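You operate a simulated robot arm through the tools that you are given. There is no shell and no other tool. Be economical: measure what you need, move in short steps, check, and stop when the job is done.

You run a simulated robot arm. Do the job below in one go: nothing can be reset, and whatever is moved stays where it is left.

Task
Close the lower drawer of the machine. Put the blue segment on the beige table away on the middle of the green table. Take the black clip from the black table and leave it on the front of the white table. Open the crate drawer. The order is free.

Only the result counts: the job must be done as asked and must still hold three seconds after the hand-in. Knocking over, shifting, dropping, spilling or breaking anything else fails it.

Robot
A 7-joint arm with a fingered hand on a trunk, on a base that drives. Base frame: it is fixed to the floor where the robot stands at the start and does not move with it; the origin is under the middle of the robot, x ahead of it, y to its left, z up. Units: m, degrees, N and s.
With the tool pointing down near the work surface it reaches from about 0.1 to 0.68 m from the robot's upright axis, wherever it stands. Its first joint turns from -69.0 to 172.0 degrees. Places, roughly: black clip (3x3x4 cm) [-4, -0.9, 0.8]; blue segment (26x9x3 cm) [0, -2.1, 0.8]; crate drawer [2.9, 2.3, 0.1]; front of the white table [-3.1, 1.5, 0.8]; lower drawer of the machine [0.8, -0.1, 0.5]; middle of the green table [-4.7, -0.5, 0.8]. Payload 3.2 kg.
The TCP is the grasp point between the finger pads, 0.026 m short of the fingertips. In the tool frame z runs along the fingers and y along their closing line. Largest opening 0.088 m; the body of the gripper starts 0.03 m behind the TCP. The gripper is a hand of 5 fingers: y runs from the thumb to the fingers, the wrist lies at [-0.016, -0.108, -0.172] in the tool frame, and closing takes about 1.5 s.
Orientation is that of the tool frame in the base frame, as [roll, pitch, yaw] about the fixed x, y, z axes, in that order (R = Rz(yaw) Ry(pitch) Rx(roll)). With the fingers straight down and the wrist toward the robot, the tool's x, y and z point along [0, 1, 0], [1, 0, 0] and [0, 0, -1] of the base frame.

Tools
- The arm moves only by the tool servo_tool. Its argument "moves" is a list of rows, each a list of 2 entries, a list of its own where there are three numbers: the shift along the base's x, y, z in units of 300 mm (1.0 is 300 mm), then the turn, a rotation vector about the base's x, y, z in units of 45 degrees (1.0 is 45 degrees). In form: [[[x, y, z], [ax, ay, az]], ...]. A call has 1 to 10 rows; each row is the pose to reach, as a shift and turn from the pose commanded when the call began. "grip" is the finger opening in m, from 0 to 0.088, set as the call begins (left out, the last holds). A call with a number of a shift or a turn outside -1 to 1 is refused whole. Rows are played at 5 a second. More than 0.05 m and 8.6 degrees between two rows, or a gripper value outside its range, and nothing of the call is played. Where a pose cannot be reached the arm comes as near as it can. A force on the tool above 40 N (or 10 N above the force at the start of the call, whichever is more), or a blocked arm, ends the call early, and 0.2 s more pass. Each finger travels about 0.072 m/s and halts on what it meets, pressing with about 29 N; the grip force reading is that of the motor and also rises with nothing between the fingers. The clock runs only during rows and for 0.2 s after the last one: add rows that repeat a pose to give the fingers time. The reply holds the time, the measured pose of the TCP, the force on the tool along the base axes, the opening and the grip force, in the units named above and with some noise, with the torque about the TCP (base axes, N m) and any sound that the robot's microphone picked up.
- Cameras (640 x 400 px; columns grow to the right, rows downward): "scene" is now at [0.1299, -0.0177, 1.1557]; the picture's right is [-0.22, -0.97, 0.00], its down [-0.67, 0.15, -0.73] and it looks along [0.71, -0.16, -0.69] (base axes); focal length 287 px, centre (320, 200). "wrist" rides on the gripper at [0.067, -0.098, -0.117] in the tool frame; the picture's right is [-0.71, 0.33, -0.62], its down [-0.65, -0.65, 0.39] and it looks along [-0.28, 0.68, 0.68] (tool axes); focal length 234 px, centre (320, 200). There is no depth. A picture from a camera that has moved, and an enlarged one, comes with that camera's place and axes in the base frame and with its lens.
- camera(camera): a new picture of that camera. It takes no simulated time.
- raise_lower(by): slides the trunk up (or, below 0, down) by that many m; the arm and the scene camera ride with it, the base frame stays. It gives what a move gives, with no picture.
- drive_base(legs): drives the robot by 1 to 6 legs, each [ahead, left, turn to the left] in m, m and degrees, along the robot's own axes; the way and the turn of a leg run together, so that a leg with both is an arc; at most 1.5 m and 180 degrees a leg. The arm and the cameras ride along, it lands a little off, and it stops where it bumps. It gives what a move gives.
- finger_targets(index, middle, ring, little, thumb_bend, thumb_turn): sets how far each is bent, from 0 (flat) to 1 (curled in); at 0.3 the hand is open as for a grip, at 0.7 the pads meet at the TCP. One left out holds its place. A second passes; each finger stops where it meets its share of the squeeze, and holds until it gets a number again. A gripper value or a shape takes the hand back. It gives what a move gives, with no picture; readings hold the bend of each and the force on index, middle, ring, little, thumb and palm. thumb_turn goes from beside the hand (0) to across from the fingers (1), as for a grip.
- set_grasp(shape): the hand has 5 fingers and takes this shape, open, in about a second: jaw (thumb against the fingers, like two jaws); tri (thumb and two fingers); tip (a fingertip pinch); poke (one finger out to press); point (the index stretched); flat (the hand flat); cup (the hand cupped); fist (a fist). The gripper value then closes the fingers along that shape, each until it touches; the sizes above hold for jaw. It gives what a move gives, with no picture.
- turn_head(pan, tilt): turns the head with the scene camera to pan (to the left, within 86 degrees either way) and tilt (down, from -29 to 69), counted from straight ahead of the robot. It gives what a move gives.
- close_up(camera, box): a new picture of the part [left, top, right, bottom] of that camera's present view, enlarged. It takes no simulated time.
- hand_in(): hands the job in; it is judged then, once.

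Work in short steps. Places have to be worked out from the pictures, the camera data and where the tool is seen: move nearer, look again, correct. Check each grasp and each placing, and mend what went wrong. You have 165 turns and 108 pictures in all, those below and enlarged ones among them. Open the gripper and draw the arm clear of the work before you hand the job in, unless the task says otherwise.

The tools are called after "Emit:" by a JSON object that holds its "api" and its "payload". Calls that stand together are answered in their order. servo_tool: Moves the arm, as the interface text tells. Its arguments: {"type":"object","properties":{"moves":{"type":"array","items":{"type":"array"}},"grip":{"type":"number"}},"required":["moves"]} The other tools are called the same way: raise_lower (by) slides the trunk up or down; set_grasp (shape) gives the hand a shape; finger_targets (index, middle, ring, little, thumb_bend, thumb_turn) moves the fingers one by one; drive_base (legs) drives the base; turn_head (pan, tilt) turns the head that bears the scene camera; camera (camera) takes a picture; close_up (camera, box) takes an enlarged picture of a part of a camera's view; hand_in () hands the job in.

At the start:

```text
time_s: 0.0
tcp_pos: [0.5417, 0.0189, 0.8127]
tcp_rot: [-179.9, 0.0, 90.1]
force: [-0.2, -0.5, -0.9]
torque: [0.0, 0.03, 0.0]
width: 0.088
grasp_force: 0.1
shape: jaw
bend: [0.3, 0.3, 0.3, 0.3, 0.3, 0.97]
finger forces: [0.1, 0.0, 0.0, 0.0, 0.0, 0.1]
trunk travel left (down, up): [-0.475, 0.365]
robot x, y, heading: [0.0002, -0.0016, -0.1]
head pan, tilt: [-12.9, 43.5]
```

scene: 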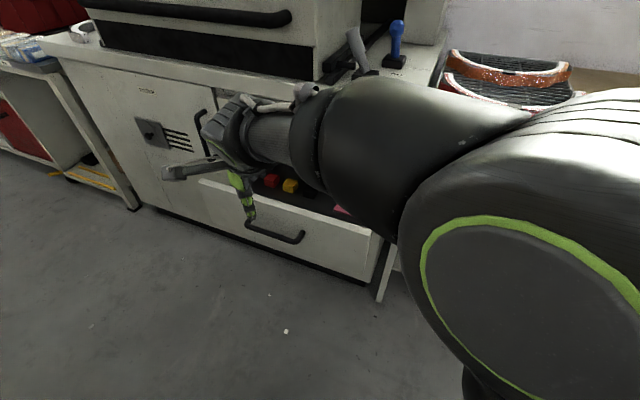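
wrist: 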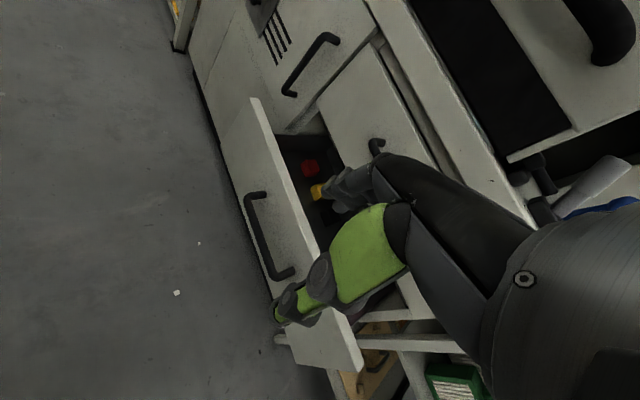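

I'll take a first look at the surroundings, starting with the drawer ahead of me.

Emit:
{"api": "turn_head", "payload": {"pan": -30, "tilt": 45}}

Emit:
{"api": "camera", "payload": {"camera": "scene"}}

Emit:
{"api": "turn_head", "payload": {"pan": 15, "tilt": 40}}

Emit:
{"api": "camera", "payload": {"camera": "scene"}}

Emit:
{"api": "turn_head", "payload": {"pan": 75, "tilt": 20}}

Emit:
{"api": "camera", "payload": {"camera": "scene"}}

Emit:
{"api": "turn_head", "payload": {"pan": -80, "tilt": 20}}

Emit:
{"api": "camera", "payload": {"camera": "scene"}}

```text
time_s: 0.8
tcp_pos: [0.5438, 0.0195, 0.8123]
tcp_rot: [180.0, 0.0, 90.0]
force: [0.1, 0.7, -0.6]
torque: [0.0, 0.03, 0.02]
width: 0.0879
grasp_force: 0.0
shape: jaw
bend: [0.3, 0.3, 0.3, 0.3, 0.3, 0.97]
finger forces: [0.0, 0.1, 0.1, 0.0, 0.0, 0.1]
trunk travel left (down, up): [-0.475, 0.365]
robot x, y, heading: [-0.0003, 0.0018, 0.2]
head pan, tilt: [-30.0, 45.0]
```

```text
105 pictures are left
camera scene: at [0.1199, -0.0398, 1.1536], right [-0.5, -0.87, 0.0], down [-0.61, 0.35, -0.71], along [0.61, -0.35, -0.71], focal length 287 px, centre (320, 200)
```

scene: 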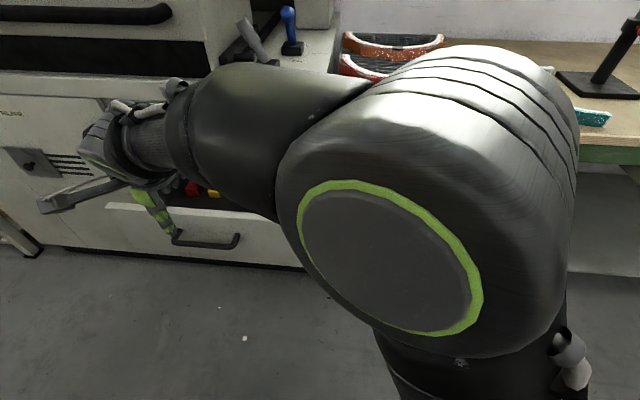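

```text
time_s: 1.9
tcp_pos: [0.5435, 0.0181, 0.8128]
tcp_rot: [-179.9, 0.0, 90.0]
force: [-0.7, -0.1, 0.1]
torque: [0.03, -0.04, -0.01]
width: 0.0876
grasp_force: 0.0
shape: jaw
bend: [0.3, 0.3, 0.3, 0.3, 0.3, 0.97]
finger forces: [0.0, 0.1, 0.1, 0.0, 0.0, 0.0]
trunk travel left (down, up): [-0.475, 0.365]
robot x, y, heading: [-0.0011, 0.0004, 0.0]
head pan, tilt: [15.0, 40.0]
```

```text
104 pictures are left
camera scene: at [0.1316, 0.0227, 1.1608], right [0.26, -0.97, 0.0], down [-0.62, -0.17, -0.77], along [0.74, 0.2, -0.64], focal length 287 px, centre (320, 200)
```

scene: 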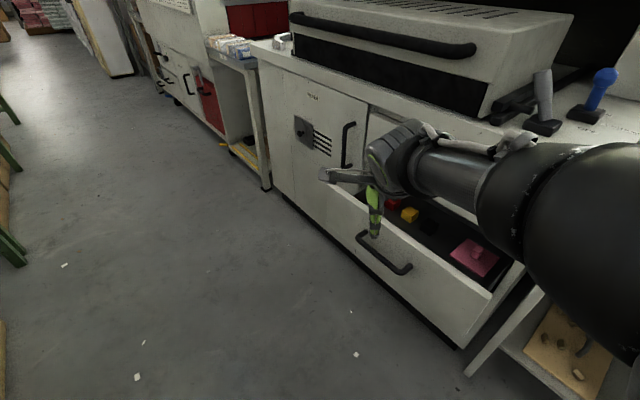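

```text
time_s: 3.2
tcp_pos: [0.5429, 0.0191, 0.8132]
tcp_rot: [180.0, 0.0, 90.1]
force: [0.3, -0.2, -0.5]
torque: [-0.01, -0.02, -0.04]
width: 0.0877
grasp_force: 0.1
shape: jaw
bend: [0.3, 0.3, 0.3, 0.3, 0.3, 0.97]
finger forces: [0.0, 0.0, 0.1, 0.0, 0.0, 0.0]
trunk travel left (down, up): [-0.475, 0.365]
robot x, y, heading: [0.0, -0.0015, 0.1]
head pan, tilt: [75.0, 20.0]
```

```text
103 pictures are left
camera scene: at [0.0736, 0.0907, 1.1922], right [0.97, -0.26, 0.0], down [-0.09, -0.33, -0.94], along [0.24, 0.91, -0.34], focal length 287 px, centre (320, 200)
```

scene: 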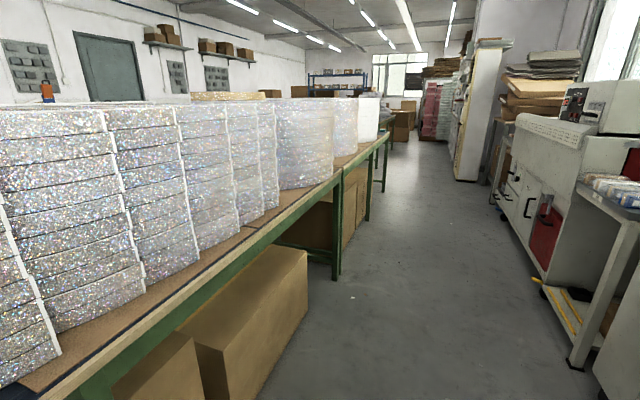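

```text
time_s: 5.6
tcp_pos: [0.5432, 0.0209, 0.8127]
tcp_rot: [180.0, 0.0, 90.0]
force: [0.3, -0.6, 0.4]
torque: [-0.02, 0.01, 0.01]
width: 0.0876
grasp_force: 0.0
shape: jaw
bend: [0.3, 0.3, 0.3, 0.3, 0.3, 0.97]
finger forces: [0.0, 0.1, 0.1, 0.0, 0.0, 0.0]
trunk travel left (down, up): [-0.475, 0.365]
robot x, y, heading: [0.0013, 0.0023, 0.2]
head pan, tilt: [-80.0, 20.0]
```

```text
102 pictures are left
camera scene: at [0.0657, -0.0909, 1.1922], right [-0.98, -0.17, 0.0], down [-0.06, 0.34, -0.94], along [0.16, -0.93, -0.34], focal length 287 px, centre (320, 200)
```

scene: 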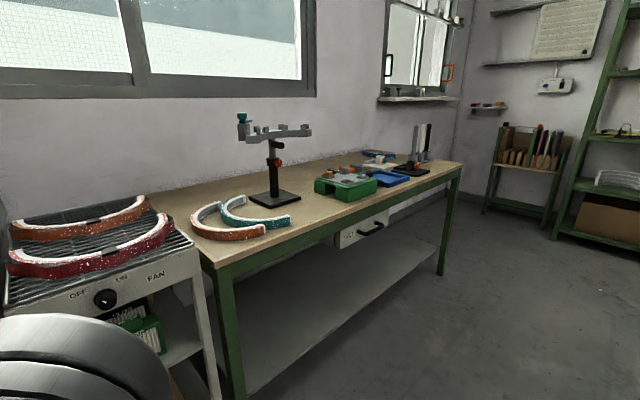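

The machine face is rotated: its outward normal is about (-0.8, 0.6). I'll turn about -36° to square up to the drawer and look again.

Emit:
{"api": "drive_base", "payload": {"legs": [[0, 0, -36]]}}

Emit:
{"api": "turn_head", "payload": {"pan": 30, "tilt": 45}}

Emit:
{"api": "camera", "payload": {"camera": "scene"}}

```text
time_s: 7.7
tcp_pos: [0.4488, -0.3053, 0.8127]
tcp_rot: [180.0, 0.1, 53.6]
force: [-0.1, -0.3, -0.3]
torque: [-0.02, 0.01, 0.0]
width: 0.088
grasp_force: 0.1
shape: jaw
bend: [0.3, 0.3, 0.3, 0.3, 0.3, 0.97]
finger forces: [0.1, 0.1, 0.0, 0.0, 0.0, 0.0]
trunk travel left (down, up): [-0.475, 0.365]
robot x, y, heading: [0.0024, 0.0022, -36.5]
head pan, tilt: [-80.0, 20.0]
```

```text
time_s: 9.6
tcp_pos: [0.4489, -0.3056, 0.8129]
tcp_rot: [-180.0, 0.1, 53.7]
force: [0.6, 0.2, 0.0]
torque: [-0.01, -0.01, 0.02]
width: 0.0877
grasp_force: 0.0
shape: jaw
bend: [0.3, 0.3, 0.3, 0.3, 0.3, 0.97]
finger forces: [0.0, 0.0, 0.1, 0.0, 0.0, 0.1]
trunk travel left (down, up): [-0.475, 0.365]
robot x, y, heading: [0.0016, 0.004, -36.3]
head pan, tilt: [30.0, 45.0]
```

```text
101 pictures are left
camera scene: at [0.1205, -0.038, 1.1536], right [-0.11, -0.99, 0.0], down [-0.7, 0.08, -0.71], along [0.7, -0.08, -0.71], focal length 287 px, centre (320, 200)
```

scene: 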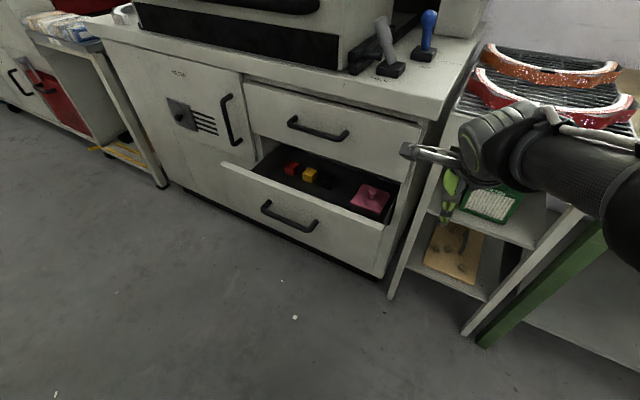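

The drawer front is out by about 0.15 m, spanning z 0.30–0.54 with its centre near (0.775, -0.03). I'll strafe left in front of it, make a fist and lower the trunk.

Emit:
{"api": "drive_base", "payload": {"legs": [[-0.08, 0.41, 0]]}}

Emit:
{"api": "set_grasp", "payload": {"shape": "fist"}}

Emit:
{"api": "raise_lower", "payload": {"by": -0.42}}

Emit:
{"api": "turn_head", "payload": {"pan": 0, "tilt": 40}}

Emit:
{"api": "camera", "payload": {"camera": "scene"}}

Emit:
{"api": "camera", "payload": {"camera": "wrist"}}

```text
time_s: 12.2
tcp_pos: [0.6303, 0.0783, 0.8136]
tcp_rot: [-180.0, 0.0, 53.8]
force: [-0.6, -0.3, 0.7]
torque: [0.01, 0.01, 0.02]
width: 0.0879
grasp_force: 0.1
shape: jaw
bend: [0.3, 0.3, 0.3, 0.3, 0.3, 0.97]
finger forces: [0.1, 0.0, 0.1, 0.1, 0.0, 0.0]
trunk travel left (down, up): [-0.475, 0.365]
robot x, y, heading: [0.18, 0.3819, -35.9]
head pan, tilt: [30.0, 45.0]
```

```text
time_s: 13.1
tcp_pos: [0.6314, 0.078, 0.8125]
tcp_rot: [180.0, 0.0, 53.9]
force: [0.0, 0.1, 0.7]
torque: [0.02, 0.0, 0.01]
width: 0.0
grasp_force: 0.1
shape: fist
bend: [1.0, 1.0, 1.0, 1.0, 0.99, 0.84]
finger forces: [0.0, 0.0, 0.0, 0.0, 0.1, 0.0]
trunk travel left (down, up): [-0.475, 0.365]
robot x, y, heading: [0.1798, 0.3845, -36.1]
head pan, tilt: [30.0, 45.0]
```

```text
refused: -0.42 is not a number from -0.4 to 0.4
```

```text
time_s: 14.1
tcp_pos: [0.631, 0.0789, 0.8132]
tcp_rot: [180.0, -0.1, 53.9]
force: [0.4, 0.0, 0.8]
torque: [-0.01, 0.0, 0.01]
width: 0.0
grasp_force: 0.1
shape: fist
bend: [1.0, 1.0, 1.0, 1.0, 0.99, 0.84]
finger forces: [0.1, 0.1, 0.0, 0.1, 0.0, 0.0]
trunk travel left (down, up): [-0.475, 0.365]
robot x, y, heading: [0.1774, 0.3827, -36.2]
head pan, tilt: [0.0, 40.0]
```

```text
100 pictures are left
camera scene: at [0.2894, 0.3032, 1.1608], right [-0.59, -0.81, 0.0], down [-0.52, 0.38, -0.77], along [0.62, -0.45, -0.64], focal length 287 px, centre (320, 200)
```

scene: 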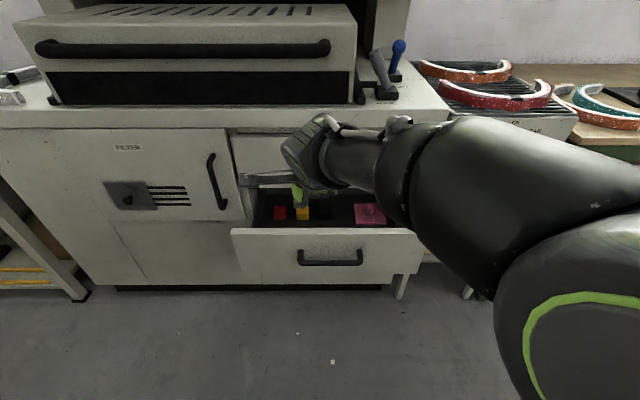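

```text
99 pictures are left
camera wrist: at [0.5905, 0.1895, 0.9297], right [-0.15, -0.77, 0.62], down [-0.91, -0.14, -0.39], along [0.39, -0.63, -0.68], focal length 234 px, centre (320, 200)
```

wrist: 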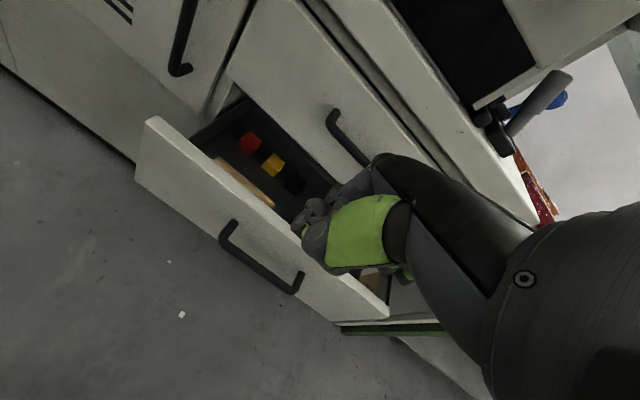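

The hand is roughly centred and has about 0.15 m clearance to the handle. I'll shift right slightly and lower in two steps.

Emit:
{"api": "drive_base", "payload": {"legs": [[0, -0.04, 0]]}}

Emit:
{"api": "raise_lower", "payload": {"by": -0.39}}

Emit:
{"api": "camera", "payload": {"camera": "scene"}}

Emit:
{"api": "camera", "payload": {"camera": "wrist"}}

```text
time_s: 14.9
tcp_pos: [0.6076, 0.0447, 0.8126]
tcp_rot: [-180.0, 0.1, 53.9]
force: [0.8, -0.6, 0.1]
torque: [0.02, -0.03, 0.02]
width: 0.0
grasp_force: 0.2
shape: fist
bend: [1.0, 1.0, 1.0, 1.0, 0.99, 0.84]
finger forces: [0.0, 0.0, 0.0, 0.1, 0.1, 0.0]
trunk travel left (down, up): [-0.475, 0.365]
robot x, y, heading: [0.1575, 0.3496, -35.9]
head pan, tilt: [0.0, 40.0]
```

```text
time_s: 18.7
tcp_pos: [0.6069, 0.0452, 0.4215]
tcp_rot: [180.0, 0.0, 53.9]
force: [-0.2, 0.0, 0.1]
torque: [0.01, -0.01, 0.0]
width: 0.0
grasp_force: 0.1
shape: fist
bend: [1.0, 1.0, 1.0, 1.0, 0.99, 0.84]
finger forces: [0.1, 0.0, 0.0, 0.0, 0.1, 0.0]
trunk travel left (down, up): [-0.085, 0.755]
robot x, y, heading: [0.1596, 0.3523, -35.9]
head pan, tilt: [0.0, 40.0]
```

```text
98 pictures are left
camera scene: at [0.2653, 0.2702, 0.7708], right [-0.59, -0.81, 0.0], down [-0.52, 0.38, -0.77], along [0.62, -0.45, -0.64], focal length 287 px, centre (320, 200)
```

scene: 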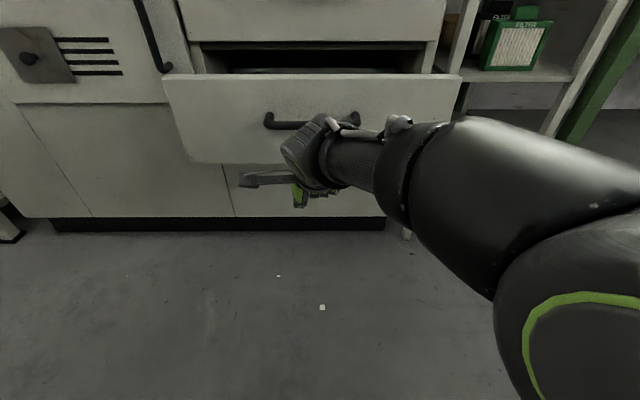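

```text
97 pictures are left
camera wrist: at [0.5664, 0.1565, 0.5397], right [-0.15, -0.77, 0.62], down [-0.91, -0.14, -0.39], along [0.39, -0.63, -0.68], focal length 234 px, centre (320, 200)
```

wrist: 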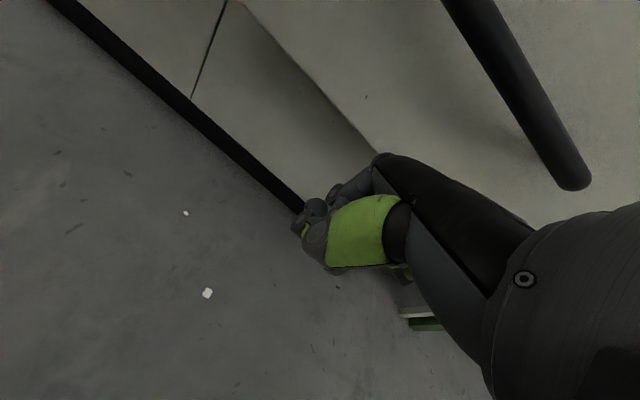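

The panel spans about z 0.39–0.59 and the handle is at about 0.52. I'll raise slightly and begin pushing along (0.81, -0.59).

Emit:
{"api": "raise_lower", "payload": {"by": 0.06}}

Emit:
{"api": "servo_tool", "payload": {"moves": [[[0.108, -0.078, 0], [0, 0, 0]], [[0.216, -0.157, 0], [0, 0, 0]], [[0.324, -0.235, 0], [0, 0, 0]], [[0.324, -0.235, 0], [0, 0, 0]]]}}

Emit:
{"api": "camera", "payload": {"camera": "wrist"}}

```text
time_s: 19.7
tcp_pos: [0.6068, 0.0448, 0.4828]
tcp_rot: [179.9, 0.0, 53.9]
force: [-0.1, -0.1, -0.7]
torque: [0.01, -0.01, 0.01]
width: 0.0
grasp_force: 0.1
shape: fist
bend: [1.0, 1.0, 1.0, 1.0, 0.99, 0.84]
finger forces: [0.1, 0.0, 0.0, 0.1, 0.2, 0.0]
trunk travel left (down, up): [-0.145, 0.695]
robot x, y, heading: [0.159, 0.3494, -36.2]
head pan, tilt: [0.0, 40.0]
```

```text
time_s: 20.7
tcp_pos: [0.7035, -0.0252, 0.4824]
tcp_rot: [-180.0, 0.1, 53.9]
force: [0.4, 0.1, 0.8]
torque: [0.01, 0.02, 0.0]
width: 0.0
grasp_force: 0.1
shape: fist
bend: [1.0, 1.0, 1.0, 1.0, 0.99, 0.84]
finger forces: [0.0, 0.0, 0.0, 0.0, 0.0, 0.0]
trunk travel left (down, up): [-0.145, 0.695]
robot x, y, heading: [0.1548, 0.3474, -36.1]
head pan, tilt: [0.0, 40.0]
```

```text
96 pictures are left
camera wrist: at [0.6629, 0.0861, 0.5996], right [-0.15, -0.77, 0.62], down [-0.91, -0.14, -0.39], along [0.38, -0.63, -0.68], focal length 234 px, centre (320, 200)
```

wrist: 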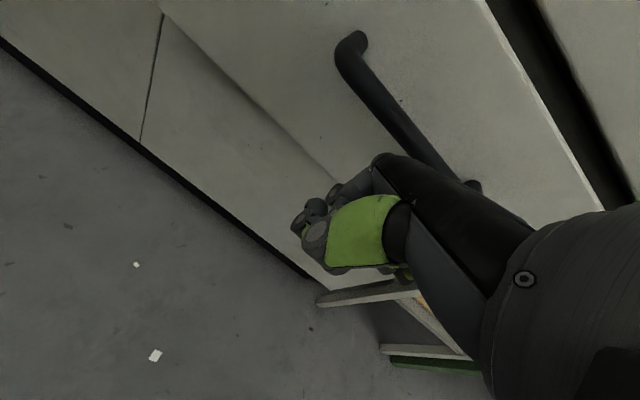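

There's no contact yet and the arm is near full reach, so I'll push by driving the base ahead.

Emit:
{"api": "drive_base", "payload": {"legs": [[0.08, 0, 0]]}}

Emit:
{"api": "camera", "payload": {"camera": "scene"}}

```text
time_s: 21.8
tcp_pos: [0.7626, -0.0648, 0.4754]
tcp_rot: [-178.7, 0.2, 54.0]
force: [0.0, 1.3, -1.0]
torque: [0.03, 0.0, 0.03]
width: 0.0001
grasp_force: 0.1
shape: fist
bend: [1.0, 1.0, 1.0, 1.0, 0.99, 0.84]
finger forces: [0.1, 0.0, 0.0, 0.0, 0.0, 0.7]
trunk travel left (down, up): [-0.145, 0.695]
robot x, y, heading: [0.219, 0.3022, -36.1]
head pan, tilt: [0.0, 40.0]
stopped in leg 1: the force on the tool passed its limit at 43 N (the readings are from after the stop); the commanded pose is now the measured one
```

```text
95 pictures are left
camera scene: at [0.3263, 0.2258, 0.8309], right [-0.59, -0.81, 0.0], down [-0.52, 0.38, -0.77], along [0.62, -0.45, -0.64], focal length 287 px, centre (320, 200)
```

scene: 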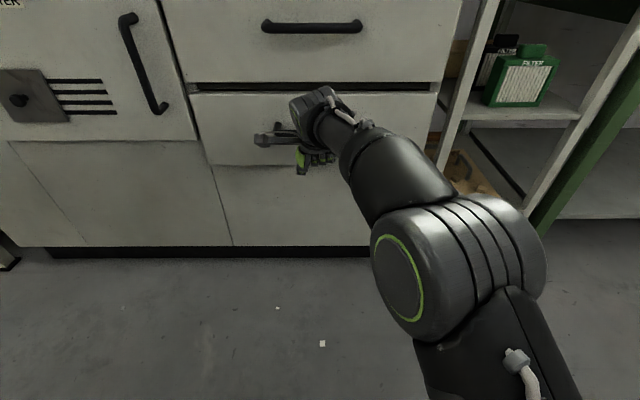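

The drawer looks nearly or fully shut. I'll back away 0.1 and inspect the gap.

Emit:
{"api": "drive_base", "payload": {"legs": [[-0.12, 0, 0]]}}

Emit:
{"api": "turn_head", "payload": {"pan": 3, "tilt": 40}}

Emit:
{"api": "close_up", "payload": {"camera": "scene", "box": [160, 60, 480, 260]}}

```text
time_s: 23.1
tcp_pos: [0.665, 0.0045, 0.475]
tcp_rot: [-178.6, 0.2, 53.9]
force: [-0.1, -1.2, 0.2]
torque: [0.02, 0.0, -0.01]
width: 0.0
grasp_force: 0.1
shape: fist
bend: [1.0, 1.0, 1.0, 1.0, 0.99, 0.84]
finger forces: [0.0, 0.0, 0.1, 0.0, 0.0, 0.0]
trunk travel left (down, up): [-0.145, 0.695]
robot x, y, heading: [0.1221, 0.3751, -36.3]
head pan, tilt: [0.0, 40.0]
```

```text
time_s: 23.7
tcp_pos: [0.6642, 0.0035, 0.4761]
tcp_rot: [-178.6, 0.2, 53.8]
force: [0.3, -0.5, -0.9]
torque: [0.0, -0.03, 0.01]
width: 0.0
grasp_force: 0.0
shape: fist
bend: [1.0, 1.0, 1.0, 1.0, 0.99, 0.84]
finger forces: [0.0, 0.0, 0.1, 0.0, 0.0, 0.1]
trunk travel left (down, up): [-0.145, 0.695]
robot x, y, heading: [0.1202, 0.3761, -36.6]
head pan, tilt: [3.0, 40.0]
```

```text
2.00 times, centred on (320, 160) of scene
camera zoom: at [0.2318, 0.2998, 0.8308], right [-0.55, -0.84, 0.0], down [-0.54, 0.35, -0.77], along [0.64, -0.42, -0.64], focal length 575 px, centre (320, 280)
```

zoom: 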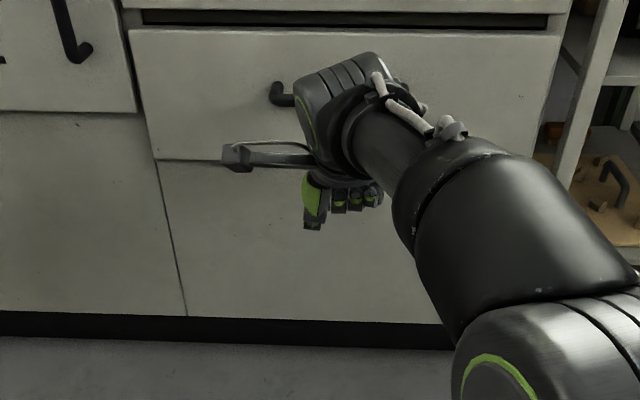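

It looks flush. I'll raise the trunk, strafe left down the aisle, and check the drawer from the side while looking toward the crate.

Emit:
{"api": "raise_lower", "payload": {"by": 0.33}}

Emit:
{"api": "servo_tool", "payload": {"moves": [[[-0.13, 0.094, 0], [0, 0, 0]], [[-0.26, 0.188, 0], [0, 0, 0]], [[-0.39, 0.283, 0], [0, 0, 0]], [[-0.39, 0.283, 0], [0, 0, 0]]]}}

Emit:
{"api": "drive_base", "payload": {"legs": [[0, 0.7, 0]]}}

Emit:
{"api": "turn_head", "payload": {"pan": -35, "tilt": 40}}

Emit:
{"api": "camera", "payload": {"camera": "scene"}}

Emit:
{"api": "turn_head", "payload": {"pan": 60, "tilt": 30}}

Emit:
{"api": "camera", "payload": {"camera": "scene"}}

```text
time_s: 27.0
tcp_pos: [0.6649, 0.0044, 0.8053]
tcp_rot: [-178.7, 0.2, 53.8]
force: [-0.1, 0.7, -0.4]
torque: [-0.03, 0.02, -0.02]
width: 0.0
grasp_force: 0.1
shape: fist
bend: [1.0, 1.0, 1.0, 1.0, 0.99, 0.84]
finger forces: [0.1, 0.0, 0.0, 0.0, 0.0, 0.0]
trunk travel left (down, up): [-0.475, 0.365]
robot x, y, heading: [0.1199, 0.3746, -36.4]
head pan, tilt: [3.0, 40.0]
```

```text
time_s: 28.0
tcp_pos: [0.5475, 0.0878, 0.8051]
tcp_rot: [-178.5, 0.3, 53.7]
force: [0.9, -0.6, 0.1]
torque: [0.01, 0.02, 0.0]
width: 0.0
grasp_force: 0.1
shape: fist
bend: [1.0, 1.0, 1.0, 1.0, 0.99, 0.84]
finger forces: [0.1, 0.0, 0.1, 0.0, 0.0, 0.0]
trunk travel left (down, up): [-0.475, 0.365]
robot x, y, heading: [0.1213, 0.3764, -36.6]
head pan, tilt: [3.0, 40.0]
```

```text
time_s: 31.8
tcp_pos: [0.9632, 0.6469, 0.8048]
tcp_rot: [-178.7, 0.3, 52.9]
force: [-0.3, 0.1, 0.9]
torque: [0.03, -0.02, 0.01]
width: 0.0
grasp_force: 0.2
shape: fist
bend: [1.0, 1.0, 1.0, 1.0, 0.99, 0.84]
finger forces: [0.0, 0.1, 0.1, 0.0, 0.1, 0.0]
trunk travel left (down, up): [-0.475, 0.365]
robot x, y, heading: [0.5418, 0.939, -37.1]
head pan, tilt: [3.0, 40.0]
```

```text
time_s: 32.9
tcp_pos: [0.9632, 0.6488, 0.8056]
tcp_rot: [-178.6, 0.2, 53.0]
force: [-0.3, 0.6, 0.0]
torque: [-0.04, 0.0, -0.03]
width: 0.0
grasp_force: 0.1
shape: fist
bend: [1.0, 1.0, 1.0, 1.0, 0.99, 0.84]
finger forces: [0.1, 0.0, 0.1, 0.0, 0.0, 0.0]
trunk travel left (down, up): [-0.475, 0.365]
robot x, y, heading: [0.5422, 0.9408, -36.9]
head pan, tilt: [-35.0, 40.0]
```

```text
93 pictures are left
camera scene: at [0.6068, 0.8299, 1.1608], right [-0.95, -0.31, 0.0], down [-0.2, 0.61, -0.77], along [0.24, -0.73, -0.64], focal length 287 px, centre (320, 200)
```

scene: 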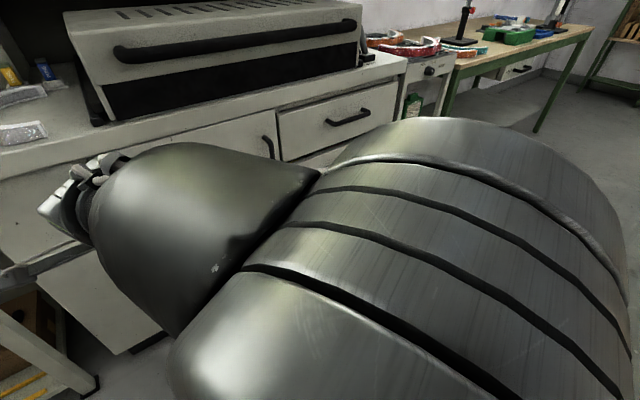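

```text
time_s: 34.6
tcp_pos: [0.9641, 0.646, 0.8044]
tcp_rot: [-178.5, 0.3, 53.1]
force: [-0.5, 0.8, -0.4]
torque: [0.02, -0.01, 0.01]
width: 0.0001
grasp_force: 0.1
shape: fist
bend: [1.0, 1.0, 1.0, 1.0, 0.99, 0.84]
finger forces: [0.1, 0.0, 0.0, 0.0, 0.0, 0.1]
trunk travel left (down, up): [-0.475, 0.365]
robot x, y, heading: [0.5437, 0.9404, -37.1]
head pan, tilt: [60.0, 30.0]
```

```text
92 pictures are left
camera scene: at [0.6638, 0.946, 1.1762], right [0.39, -0.92, 0.0], down [-0.46, -0.19, -0.87], along [0.8, 0.34, -0.5], focal length 287 px, centre (320, 200)
```

scene: 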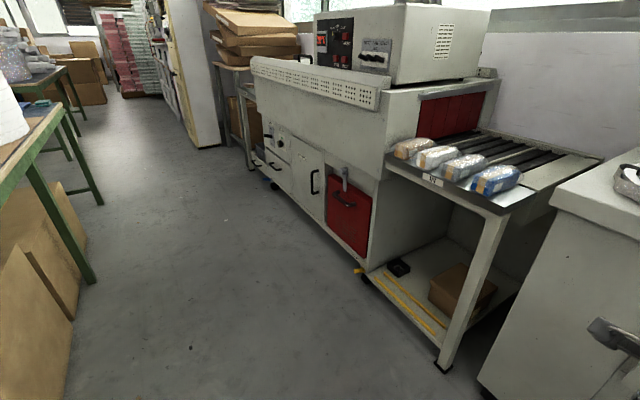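

The crate drawer's rough place projects to about pixel (282,164). I'll zoom there.

Emit:
{"api": "close_up", "payload": {"camera": "scene", "box": [210, 80, 370, 200]}}

```text
3.33 times, centred on (290, 140) of scene
camera zoom: at [0.6638, 0.946, 1.1762], right [0.39, -0.92, 0.0], down [-0.46, -0.19, -0.87], along [0.8, 0.34, -0.5], focal length 958 px, centre (420, 400)
```

zoom: 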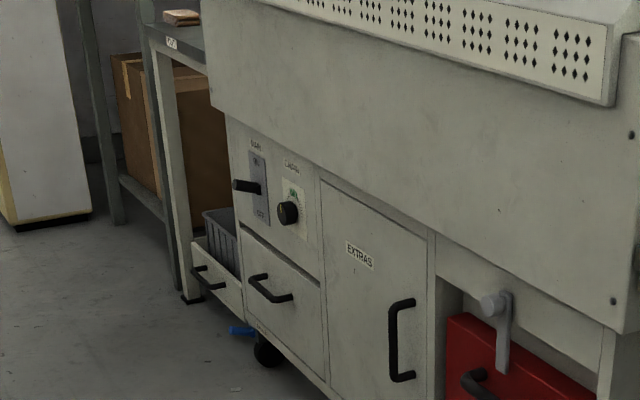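

The gray-crate drawer (handle near s≈3.75 along the aisle, z≈0.08) matches the crate drawer's place. The aisle is about 1.3 m wide, so I'll strafe along it and look again.

Emit:
{"api": "drive_base", "payload": {"legs": [[0.05, 1.2, 0.7]]}}

Emit:
{"api": "turn_head", "payload": {"pan": 45, "tilt": 35}}

Emit:
{"api": "camera", "payload": {"camera": "scene"}}

```text
time_s: 40.7
tcp_pos: [1.7264, 1.5765, 0.8052]
tcp_rot: [-178.6, 0.2, 52.9]
force: [-0.3, 0.3, -0.3]
torque: [-0.03, 0.0, 0.03]
width: 0.0001
grasp_force: 0.0
shape: fist
bend: [1.0, 1.0, 1.0, 1.0, 0.99, 0.84]
finger forces: [0.1, 0.1, 0.0, 0.0, 0.0, 0.1]
trunk travel left (down, up): [-0.475, 0.365]
robot x, y, heading: [1.3077, 1.873, -37.1]
head pan, tilt: [60.0, 30.0]
```

```text
time_s: 41.4
tcp_pos: [1.7275, 1.5751, 0.805]
tcp_rot: [-178.7, 0.1, 53.0]
force: [-0.4, -0.1, -0.3]
torque: [0.03, -0.02, 0.01]
width: 0.0001
grasp_force: 0.0
shape: fist
bend: [1.0, 1.0, 1.0, 1.0, 0.99, 0.84]
finger forces: [0.0, 0.0, 0.1, 0.0, 0.0, 0.0]
trunk travel left (down, up): [-0.475, 0.365]
robot x, y, heading: [1.3069, 1.8689, -37.1]
head pan, tilt: [45.0, 35.0]
```

```text
90 pictures are left
camera scene: at [1.431, 1.8523, 1.1684], right [0.14, -0.99, 0.0], down [-0.57, -0.08, -0.82], along [0.81, 0.11, -0.57], focal length 287 px, centre (320, 200)
```

scene: 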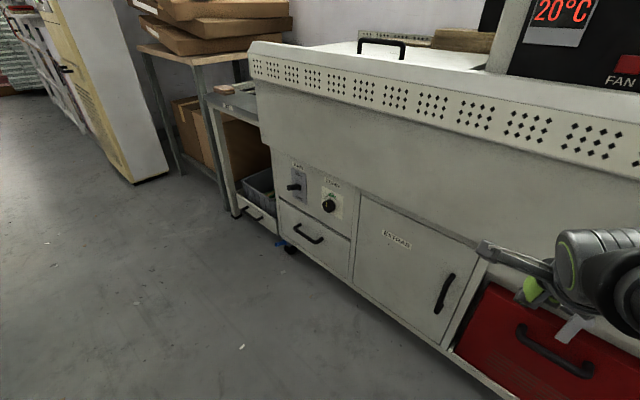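

The crate drawer handle is at about (2.73, 2.44, 0.12). I'll strafe 1.25 m further left to be in front of it.

Emit:
{"api": "drive_base", "payload": {"legs": [[0.0, 1.25, 1]]}}

Emit:
{"api": "turn_head", "payload": {"pan": 12, "tilt": 55}}

Emit:
{"api": "camera", "payload": {"camera": "scene"}}

```text
time_s: 47.8
tcp_pos: [2.4828, 2.58, 0.8052]
tcp_rot: [-178.7, 0.2, 53.0]
force: [0.1, 1.3, 0.0]
torque: [-0.02, 0.01, 0.01]
width: 0.0
grasp_force: 0.0
shape: fist
bend: [1.0, 1.0, 1.0, 1.0, 0.99, 0.84]
finger forces: [0.0, 0.0, 0.0, 0.0, 0.1, 0.0]
trunk travel left (down, up): [-0.475, 0.365]
robot x, y, heading: [2.058, 2.8743, -36.8]
head pan, tilt: [45.0, 35.0]
```

```text
time_s: 48.8
tcp_pos: [2.4839, 2.58, 0.8066]
tcp_rot: [-178.7, 0.2, 53.1]
force: [-0.1, 0.1, 0.2]
torque: [0.0, -0.03, 0.01]
width: 0.0
grasp_force: 0.1
shape: fist
bend: [1.0, 1.0, 1.0, 1.0, 0.99, 0.84]
finger forces: [0.1, 0.0, 0.0, 0.0, 0.0, 0.1]
trunk travel left (down, up): [-0.475, 0.365]
robot x, y, heading: [2.0615, 2.8717, -37.1]
head pan, tilt: [12.0, 55.0]
```

```text
89 pictures are left
camera scene: at [2.1655, 2.813, 1.1402], right [-0.42, -0.91, 0.0], down [-0.74, 0.34, -0.57], along [0.52, -0.24, -0.82], focal length 287 px, centre (320, 200)
```

scene: 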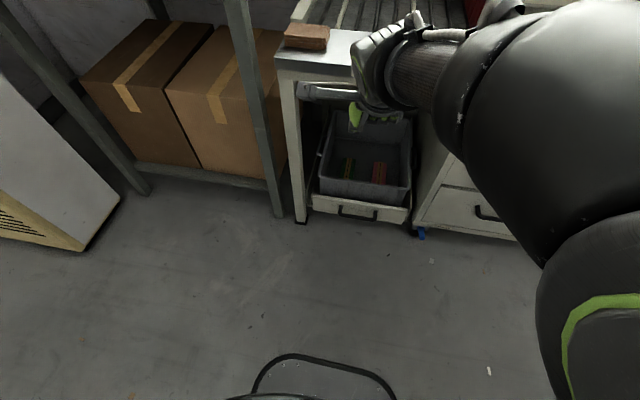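

The handle is at about (2.69, 2.385, 0.108). I'll zoom in to see its shape.

Emit:
{"api": "close_up", "payload": {"camera": "scene", "box": [280, 130, 440, 240]}}

Emit:
{"api": "set_grasp", "payload": {"shape": "jaw"}}

Emit:
{"api": "raise_lower", "payload": {"by": -0.4}}

Emit:
{"api": "camera", "payload": {"camera": "scene"}}

Emit:
{"api": "camera", "payload": {"camera": "wrist"}}

```text
3.64 times, centred on (360, 185) of scene
camera zoom: at [2.1655, 2.813, 1.1402], right [-0.42, -0.91, 0.0], down [-0.74, 0.34, -0.57], along [0.52, -0.24, -0.82], focal length 1045 px, centre (174, 254)
```

zoom: 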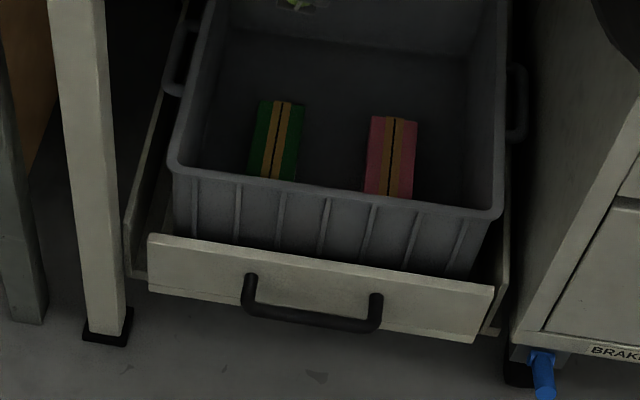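

```text
time_s: 49.6
tcp_pos: [2.4838, 2.5793, 0.8066]
tcp_rot: [-178.6, 0.2, 53.1]
force: [0.6, -0.3, -0.2]
torque: [0.03, 0.01, 0.0]
width: 0.088
grasp_force: 0.0
shape: jaw
bend: [0.3, 0.3, 0.3, 0.3, 0.3, 0.97]
finger forces: [0.0, 0.0, 0.1, 0.1, 0.0, 0.0]
trunk travel left (down, up): [-0.475, 0.365]
robot x, y, heading: [2.0657, 2.8746, -36.7]
head pan, tilt: [12.0, 55.0]
```

```text
time_s: 53.5
tcp_pos: [2.4834, 2.5798, 0.4051]
tcp_rot: [-178.6, 0.2, 53.1]
force: [-0.3, -0.4, 0.0]
torque: [-0.01, -0.04, -0.01]
width: 0.0878
grasp_force: 0.0
shape: jaw
bend: [0.3, 0.3, 0.3, 0.3, 0.3, 0.97]
finger forces: [0.0, 0.0, 0.1, 0.0, 0.0, 0.1]
trunk travel left (down, up): [-0.075, 0.765]
robot x, y, heading: [2.062, 2.874, -37.1]
head pan, tilt: [12.0, 55.0]
```

```text
87 pictures are left
camera scene: at [2.1655, 2.813, 0.7402], right [-0.42, -0.91, 0.0], down [-0.74, 0.35, -0.57], along [0.52, -0.24, -0.82], focal length 287 px, centre (320, 200)
```

scene: 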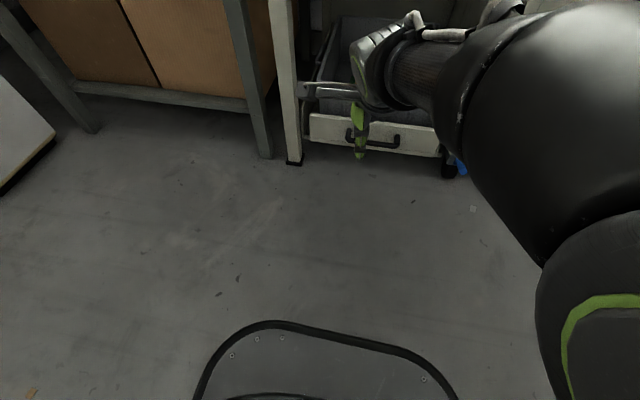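

```text
86 pictures are left
camera wrist: at [2.4462, 2.6902, 0.5245], right [-0.15, -0.77, 0.62], down [-0.92, -0.12, -0.37], along [0.36, -0.62, -0.69], focal length 234 px, centre (320, 200)
```

wrist: 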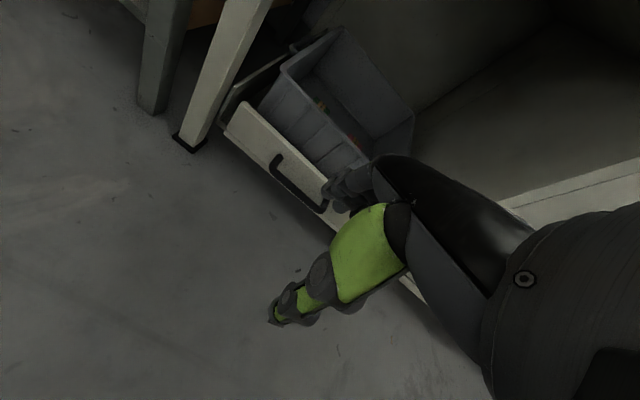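

Triangulating the handle gives about (2.667, 2.406), z≈0.15. I'll lower the trunk fully, lower the arm, and shape the hand as "tri" so fewer fingers need to fit behind the bar.

Emit:
{"api": "raise_lower", "payload": {"by": -0.074}}

Emit:
{"api": "set_grasp", "payload": {"shape": "tri"}}

Emit:
{"api": "servo_tool", "payload": {"moves": [[[0, 0, -0.12], [0, 0, 0]], [[0, 0, -0.24], [0, 0, 0]], [[0, 0, -0.24], [0, 0, 0]]]}}

Emit:
{"api": "turn_head", "payload": {"pan": 0, "tilt": 45}}

Emit:
{"api": "camera", "payload": {"camera": "scene"}}

Emit:
{"api": "camera", "payload": {"camera": "wrist"}}

```text
time_s: 54.6
tcp_pos: [2.4827, 2.5794, 0.3319]
tcp_rot: [-178.7, 0.2, 53.1]
force: [-0.4, -0.5, 0.4]
torque: [0.01, -0.01, 0.02]
width: 0.0879
grasp_force: 0.1
shape: jaw
bend: [0.3, 0.3, 0.3, 0.3, 0.3, 0.97]
finger forces: [0.0, 0.0, 0.1, 0.1, 0.0, 0.1]
trunk travel left (down, up): [-0.001, 0.839]
robot x, y, heading: [2.0634, 2.8734, -37.0]
head pan, tilt: [12.0, 55.0]
```

```text
time_s: 55.5
tcp_pos: [2.4828, 2.5792, 0.3315]
tcp_rot: [-178.6, 0.1, 53.1]
force: [-0.6, 0.1, -0.2]
torque: [-0.01, -0.01, -0.05]
width: 0.0878
grasp_force: 0.0
shape: tri
bend: [0.3, 0.3, 0.99, 0.99, 0.3, 0.97]
finger forces: [0.0, 0.1, 0.0, 0.1, 0.0, 0.0]
trunk travel left (down, up): [-0.001, 0.839]
robot x, y, heading: [2.0574, 2.8714, -37.0]
head pan, tilt: [12.0, 55.0]
```

```text
time_s: 56.3
tcp_pos: [2.4828, 2.5787, 0.2598]
tcp_rot: [-178.6, 0.2, 53.1]
force: [0.9, -0.9, -0.2]
torque: [-0.01, 0.01, -0.01]
width: 0.0878
grasp_force: 0.1
shape: tri
bend: [0.3, 0.3, 0.99, 0.99, 0.3, 0.97]
finger forces: [0.0, 0.0, 0.1, 0.1, 0.0, 0.0]
trunk travel left (down, up): [-0.001, 0.839]
robot x, y, heading: [2.0611, 2.8734, -37.0]
head pan, tilt: [12.0, 55.0]
```

```text
time_s: 57.0
tcp_pos: [2.4835, 2.579, 0.2594]
tcp_rot: [-178.6, 0.2, 53.1]
force: [-0.4, 0.5, 0.2]
torque: [0.01, -0.01, 0.01]
width: 0.0876
grasp_force: 0.1
shape: tri
bend: [0.3, 0.3, 0.99, 0.99, 0.3, 0.97]
finger forces: [0.0, 0.0, 0.1, 0.0, 0.0, 0.1]
trunk travel left (down, up): [-0.001, 0.839]
robot x, y, heading: [2.0611, 2.8738, -37.0]
head pan, tilt: [0.0, 45.0]
```

```text
85 pictures are left
camera scene: at [2.1651, 2.7945, 0.6795], right [-0.6, -0.8, 0.0], down [-0.57, 0.42, -0.71], along [0.56, -0.42, -0.71], focal length 287 px, centre (320, 200)
```

scene: 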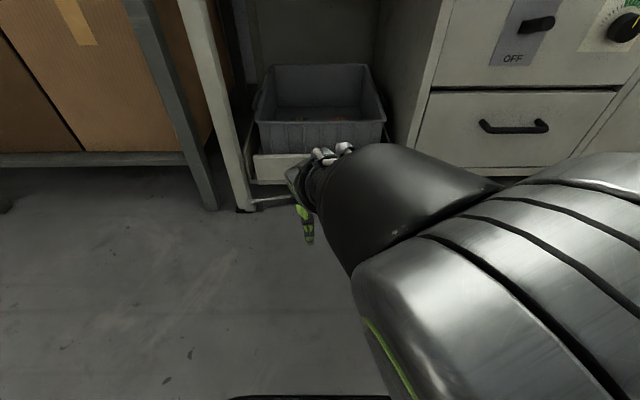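

```text
84 pictures are left
camera wrist: at [2.4461, 2.6892, 0.3786], right [-0.15, -0.77, 0.62], down [-0.92, -0.12, -0.37], along [0.36, -0.62, -0.69], focal length 234 px, centre (320, 200)
```

wrist: 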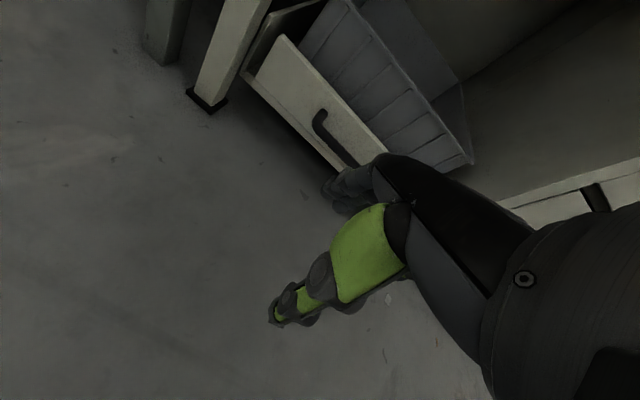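

The hand sits about 0.05 m too far left and 0.25 m back. I'll drive ahead 0.18, shift right 0.05 and re-check from the wrist camera.

Emit:
{"api": "drive_base", "payload": {"legs": [[0.18, -0.045, 1]]}}

Emit:
{"api": "servo_tool", "payload": {"moves": [[[0, 0, -0.03], [0, 0, 0]], [[0, 0, -0.03], [0, 0, 0]], [[0, 0, -0.03], [0, 0, 0]], [[0, 0, -0.03], [0, 0, 0]]], "grip": 0.04}}

Emit:
{"api": "camera", "payload": {"camera": "wrist"}}

Emit:
{"api": "camera", "payload": {"camera": "scene"}}

```text
time_s: 58.6
tcp_pos: [2.6064, 2.4438, 0.259]
tcp_rot: [-178.6, 0.3, 54.1]
force: [-0.8, 0.5, -0.1]
torque: [0.0, -0.01, 0.0]
width: 0.0878
grasp_force: 0.0
shape: tri
bend: [0.3, 0.3, 0.99, 0.99, 0.3, 0.97]
finger forces: [0.1, 0.1, 0.1, 0.0, 0.0, 0.0]
trunk travel left (down, up): [-0.001, 0.839]
robot x, y, heading: [2.1801, 2.7327, -35.7]
head pan, tilt: [0.0, 45.0]
```

```text
time_s: 59.6
tcp_pos: [2.6073, 2.4459, 0.2506]
tcp_rot: [-178.6, 0.3, 54.1]
force: [0.1, -0.1, 0.6]
torque: [-0.01, 0.03, -0.03]
width: 0.0407
grasp_force: 0.0
shape: tri
bend: [0.51, 0.44, 0.99, 0.99, 0.36, 1.0]
finger forces: [0.0, 0.0, 0.0, 0.1, 0.0, 0.0]
trunk travel left (down, up): [-0.001, 0.839]
robot x, y, heading: [2.1815, 2.7309, -36.0]
head pan, tilt: [0.0, 45.0]
```

```text
83 pictures are left
camera wrist: at [2.5681, 2.5546, 0.3699], right [-0.13, -0.77, 0.62], down [-0.92, -0.14, -0.37], along [0.37, -0.62, -0.69], focal length 234 px, centre (320, 200)
```

wrist: 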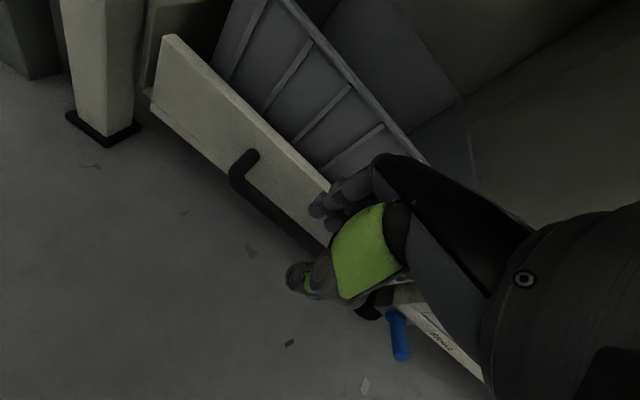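

```text
82 pictures are left
camera scene: at [2.2845, 2.6542, 0.6796], right [-0.59, -0.81, 0.0], down [-0.57, 0.41, -0.71], along [0.57, -0.41, -0.71], focal length 287 px, centre (320, 200)
```

scene: 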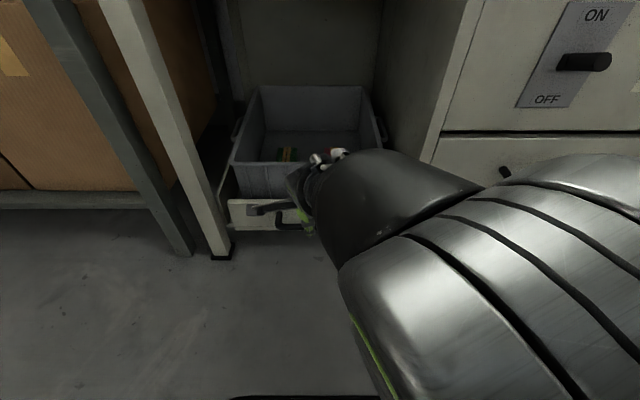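

Triangulation puts the bar at n≈0.085, z≈0.164, s≈3.47–3.58. I'll move 5 cm toward the drawer, then descend so the fingers go behind the bar.

Emit:
{"api": "servo_tool", "payload": {"moves": [[[0.07, -0.05, 0], [0, 0, 0]], [[0.135, -0.098, 0], [0, 0, 0]], [[0.135, -0.098, -0.1], [0, 0, 0]], [[0.135, -0.098, -0.1], [0, 0, 0]]], "grip": 0.05}}

Emit:
{"api": "camera", "payload": {"camera": "wrist"}}

```text
time_s: 60.6
tcp_pos: [2.6499, 2.407, 0.2383]
tcp_rot: [-179.8, -2.5, 52.9]
force: [0.2, 0.2, -0.8]
torque: [0.03, -0.02, 0.0]
width: 0.0495
grasp_force: 0.1
shape: tri
bend: [0.47, 0.4, 0.99, 0.99, 0.32, 0.99]
finger forces: [0.0, 0.1, 0.0, 0.0, 0.1, 0.1]
trunk travel left (down, up): [-0.001, 0.839]
robot x, y, heading: [2.1775, 2.7299, -36.2]
head pan, tilt: [0.0, 45.0]
```

```text
81 pictures are left
camera wrist: at [2.6092, 2.5145, 0.3592], right [-0.18, -0.79, 0.59], down [-0.9, -0.11, -0.41], along [0.39, -0.61, -0.69], focal length 234 px, centre (320, 200)
```

wrist: 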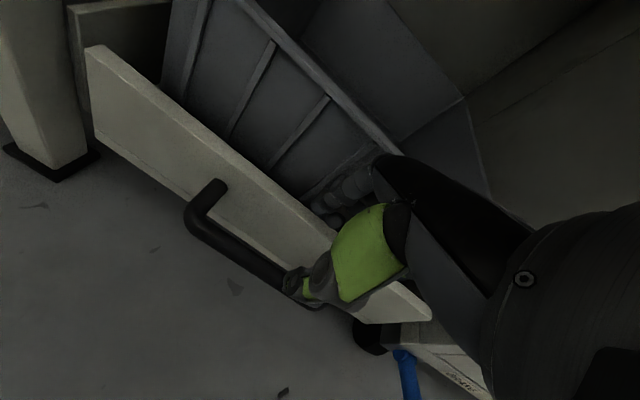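

The arm ran into its reach limit going down. I'll pull the arm back 0.1 m and drive the base ahead by the same amount to gain vertical reach.

Emit:
{"api": "servo_tool", "payload": {"moves": [[[-0.13, 0.096, 0.04], [0, 0, 0]], [[-0.26, 0.19, 0.04], [0, 0, 0]], [[-0.36, 0.262, 0.04], [0, 0, 0]], [[-0.36, 0.262, 0.04], [0, 0, 0]]]}}

Emit:
{"api": "servo_tool", "payload": {"moves": [[[0, 0, -0.12], [0, 0, 0]], [[0, 0, -0.12], [0, 0, 0]]]}}

```text
time_s: 61.6
tcp_pos: [2.5389, 2.4944, 0.233]
tcp_rot: [-178.5, 0.3, 54.3]
force: [-0.2, -0.5, -0.2]
torque: [-0.01, 0.01, 0.0]
width: 0.0496
grasp_force: 0.1
shape: tri
bend: [0.47, 0.4, 0.99, 0.99, 0.32, 0.99]
finger forces: [0.1, 0.1, 0.0, 0.0, 0.1, 0.1]
trunk travel left (down, up): [-0.001, 0.839]
robot x, y, heading: [2.1796, 2.7306, -35.8]
head pan, tilt: [0.0, 45.0]
```

```text
time_s: 62.2
tcp_pos: [2.5386, 2.4947, 0.197]
tcp_rot: [-178.5, 0.2, 54.1]
force: [0.5, 0.4, -0.2]
torque: [0.0, -0.02, 0.0]
width: 0.0495
grasp_force: 0.0
shape: tri
bend: [0.47, 0.4, 0.99, 0.99, 0.32, 0.99]
finger forces: [0.0, 0.1, 0.1, 0.0, 0.0, 0.1]
trunk travel left (down, up): [-0.001, 0.839]
robot x, y, heading: [2.1781, 2.7303, -35.9]
head pan, tilt: [0.0, 45.0]
```

It reaches lower here. I'll test further down before driving in, then come back up.

Emit:
{"api": "servo_tool", "payload": {"moves": [[[0, 0, -0.16], [0, 0, 0]], [[0, 0, -0.16], [0, 0, 0]]]}}

Emit:
{"api": "servo_tool", "payload": {"moves": [[[0, 0, 0.15], [0, 0, 0]], [[0, 0, 0.28], [0, 0, 0]], [[0, 0, 0.28], [0, 0, 0]]]}}

```text
time_s: 62.8
tcp_pos: [2.5437, 2.4964, 0.1605]
tcp_rot: [-179.3, -1.4, 53.9]
force: [-0.5, -0.7, 0.2]
torque: [0.05, 0.01, 0.0]
width: 0.0496
grasp_force: 0.0
shape: tri
bend: [0.47, 0.4, 0.99, 0.99, 0.32, 0.99]
finger forces: [0.0, 0.0, 0.0, 0.0, 0.0, 0.1]
trunk travel left (down, up): [-0.001, 0.839]
robot x, y, heading: [2.175, 2.7317, -36.3]
head pan, tilt: [0.0, 45.0]
```

```text
time_s: 63.6
tcp_pos: [2.5386, 2.4935, 0.2327]
tcp_rot: [-178.6, 0.2, 54.2]
force: [-0.6, -0.7, -0.1]
torque: [-0.01, 0.06, 0.01]
width: 0.0497
grasp_force: 0.0
shape: tri
bend: [0.47, 0.4, 0.99, 0.99, 0.32, 0.99]
finger forces: [0.1, 0.0, 0.0, 0.0, 0.0, 0.0]
trunk travel left (down, up): [-0.001, 0.839]
robot x, y, heading: [2.1736, 2.7335, -35.7]
head pan, tilt: [0.0, 45.0]
```

Minimum z is about 0.16 here, so I'll retract 5 cm more and drive in 0.18 m.

Emit:
{"api": "servo_tool", "payload": {"moves": [[[-0.135, 0.098, 0], [0, 0, 0]], [[-0.135, 0.098, 0], [0, 0, 0]]]}}

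Emit:
{"api": "drive_base", "payload": {"legs": [[0.17, 0.0, 0]]}}

Emit:
{"api": "camera", "payload": {"camera": "wrist"}}

```text
time_s: 64.2
tcp_pos: [2.4973, 2.5234, 0.2342]
tcp_rot: [-178.6, 0.2, 54.2]
force: [-1.0, 1.1, -0.2]
torque: [-0.03, 0.02, 0.0]
width: 0.0499
grasp_force: 0.1
shape: tri
bend: [0.47, 0.4, 0.99, 0.99, 0.32, 0.99]
finger forces: [0.0, 0.0, 0.0, 0.1, 0.0, 0.0]
trunk travel left (down, up): [-0.001, 0.839]
robot x, y, heading: [2.1788, 2.7307, -35.8]
head pan, tilt: [0.0, 45.0]
```

```text
time_s: 65.6
tcp_pos: [2.6337, 2.4254, 0.2332]
tcp_rot: [-178.6, 0.2, 54.3]
force: [0.6, -0.5, -0.5]
torque: [0.01, 0.01, -0.01]
width: 0.0499
grasp_force: 0.1
shape: tri
bend: [0.47, 0.4, 0.99, 0.99, 0.32, 0.99]
finger forces: [0.0, 0.1, 0.0, 0.0, 0.0, 0.1]
trunk travel left (down, up): [-0.001, 0.839]
robot x, y, heading: [2.3164, 2.6337, -36.0]
head pan, tilt: [0.0, 45.0]
```

```text
80 pictures are left
camera wrist: at [2.5963, 2.534, 0.3527], right [-0.13, -0.77, 0.62], down [-0.92, -0.14, -0.37], along [0.37, -0.62, -0.69], focal length 234 px, centre (320, 200)
```

wrist: 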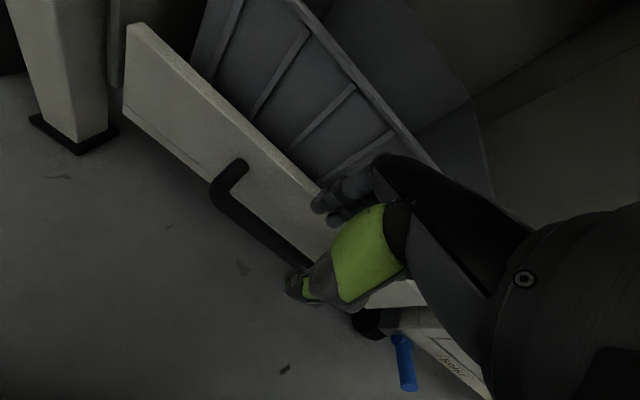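

The bar position is confirmed at (2.685, 2.477, 0.164). I'll move 1.8 cm forward and descend gently.

Emit:
{"api": "servo_tool", "payload": {"moves": [[[0.049, -0.035, 0], [0, 0, 0]], [[0.049, -0.035, -0.08], [0, 0, 0]], [[0.049, -0.035, -0.16], [0, 0, 0]], [[0.049, -0.035, -0.24], [0, 0, 0]], [[0.049, -0.035, -0.24], [0, 0, 0]]]}}

Emit:
{"api": "camera", "payload": {"camera": "wrist"}}

```text
time_s: 66.2
tcp_pos: [2.6557, 2.4137, 0.2234]
tcp_rot: [179.9, -0.4, 54.1]
force: [-8.1, 1.9, 22.0]
torque: [-0.32, -0.4, -0.05]
width: 0.0459
grasp_force: 0.1
shape: tri
bend: [0.49, 0.45, 0.99, 0.99, 0.32, 0.99]
finger forces: [14.5, 8.1, 0.0, 0.0, 0.0, 0.0]
trunk travel left (down, up): [-0.001, 0.839]
robot x, y, heading: [2.3165, 2.6316, -36.1]
head pan, tilt: [0.0, 45.0]
stopped in row 3: the force on the tool passed its limit at 60 N (the readings are from after the stop); the commanded pose is now the measured one
```

```text
79 pictures are left
camera wrist: at [2.6136, 2.5233, 0.3409], right [-0.15, -0.77, 0.62], down [-0.91, -0.14, -0.39], along [0.39, -0.62, -0.68], focal length 234 px, centre (320, 200)
```

wrist: 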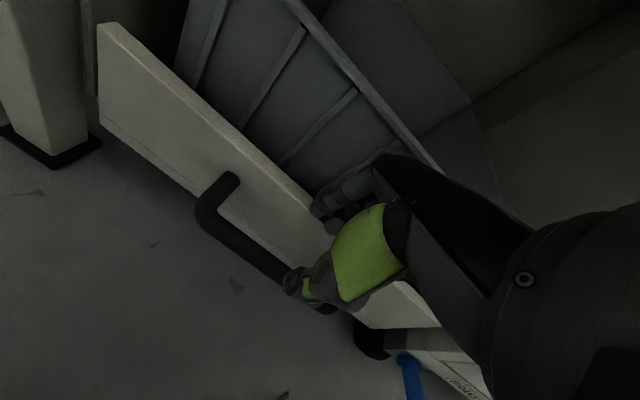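

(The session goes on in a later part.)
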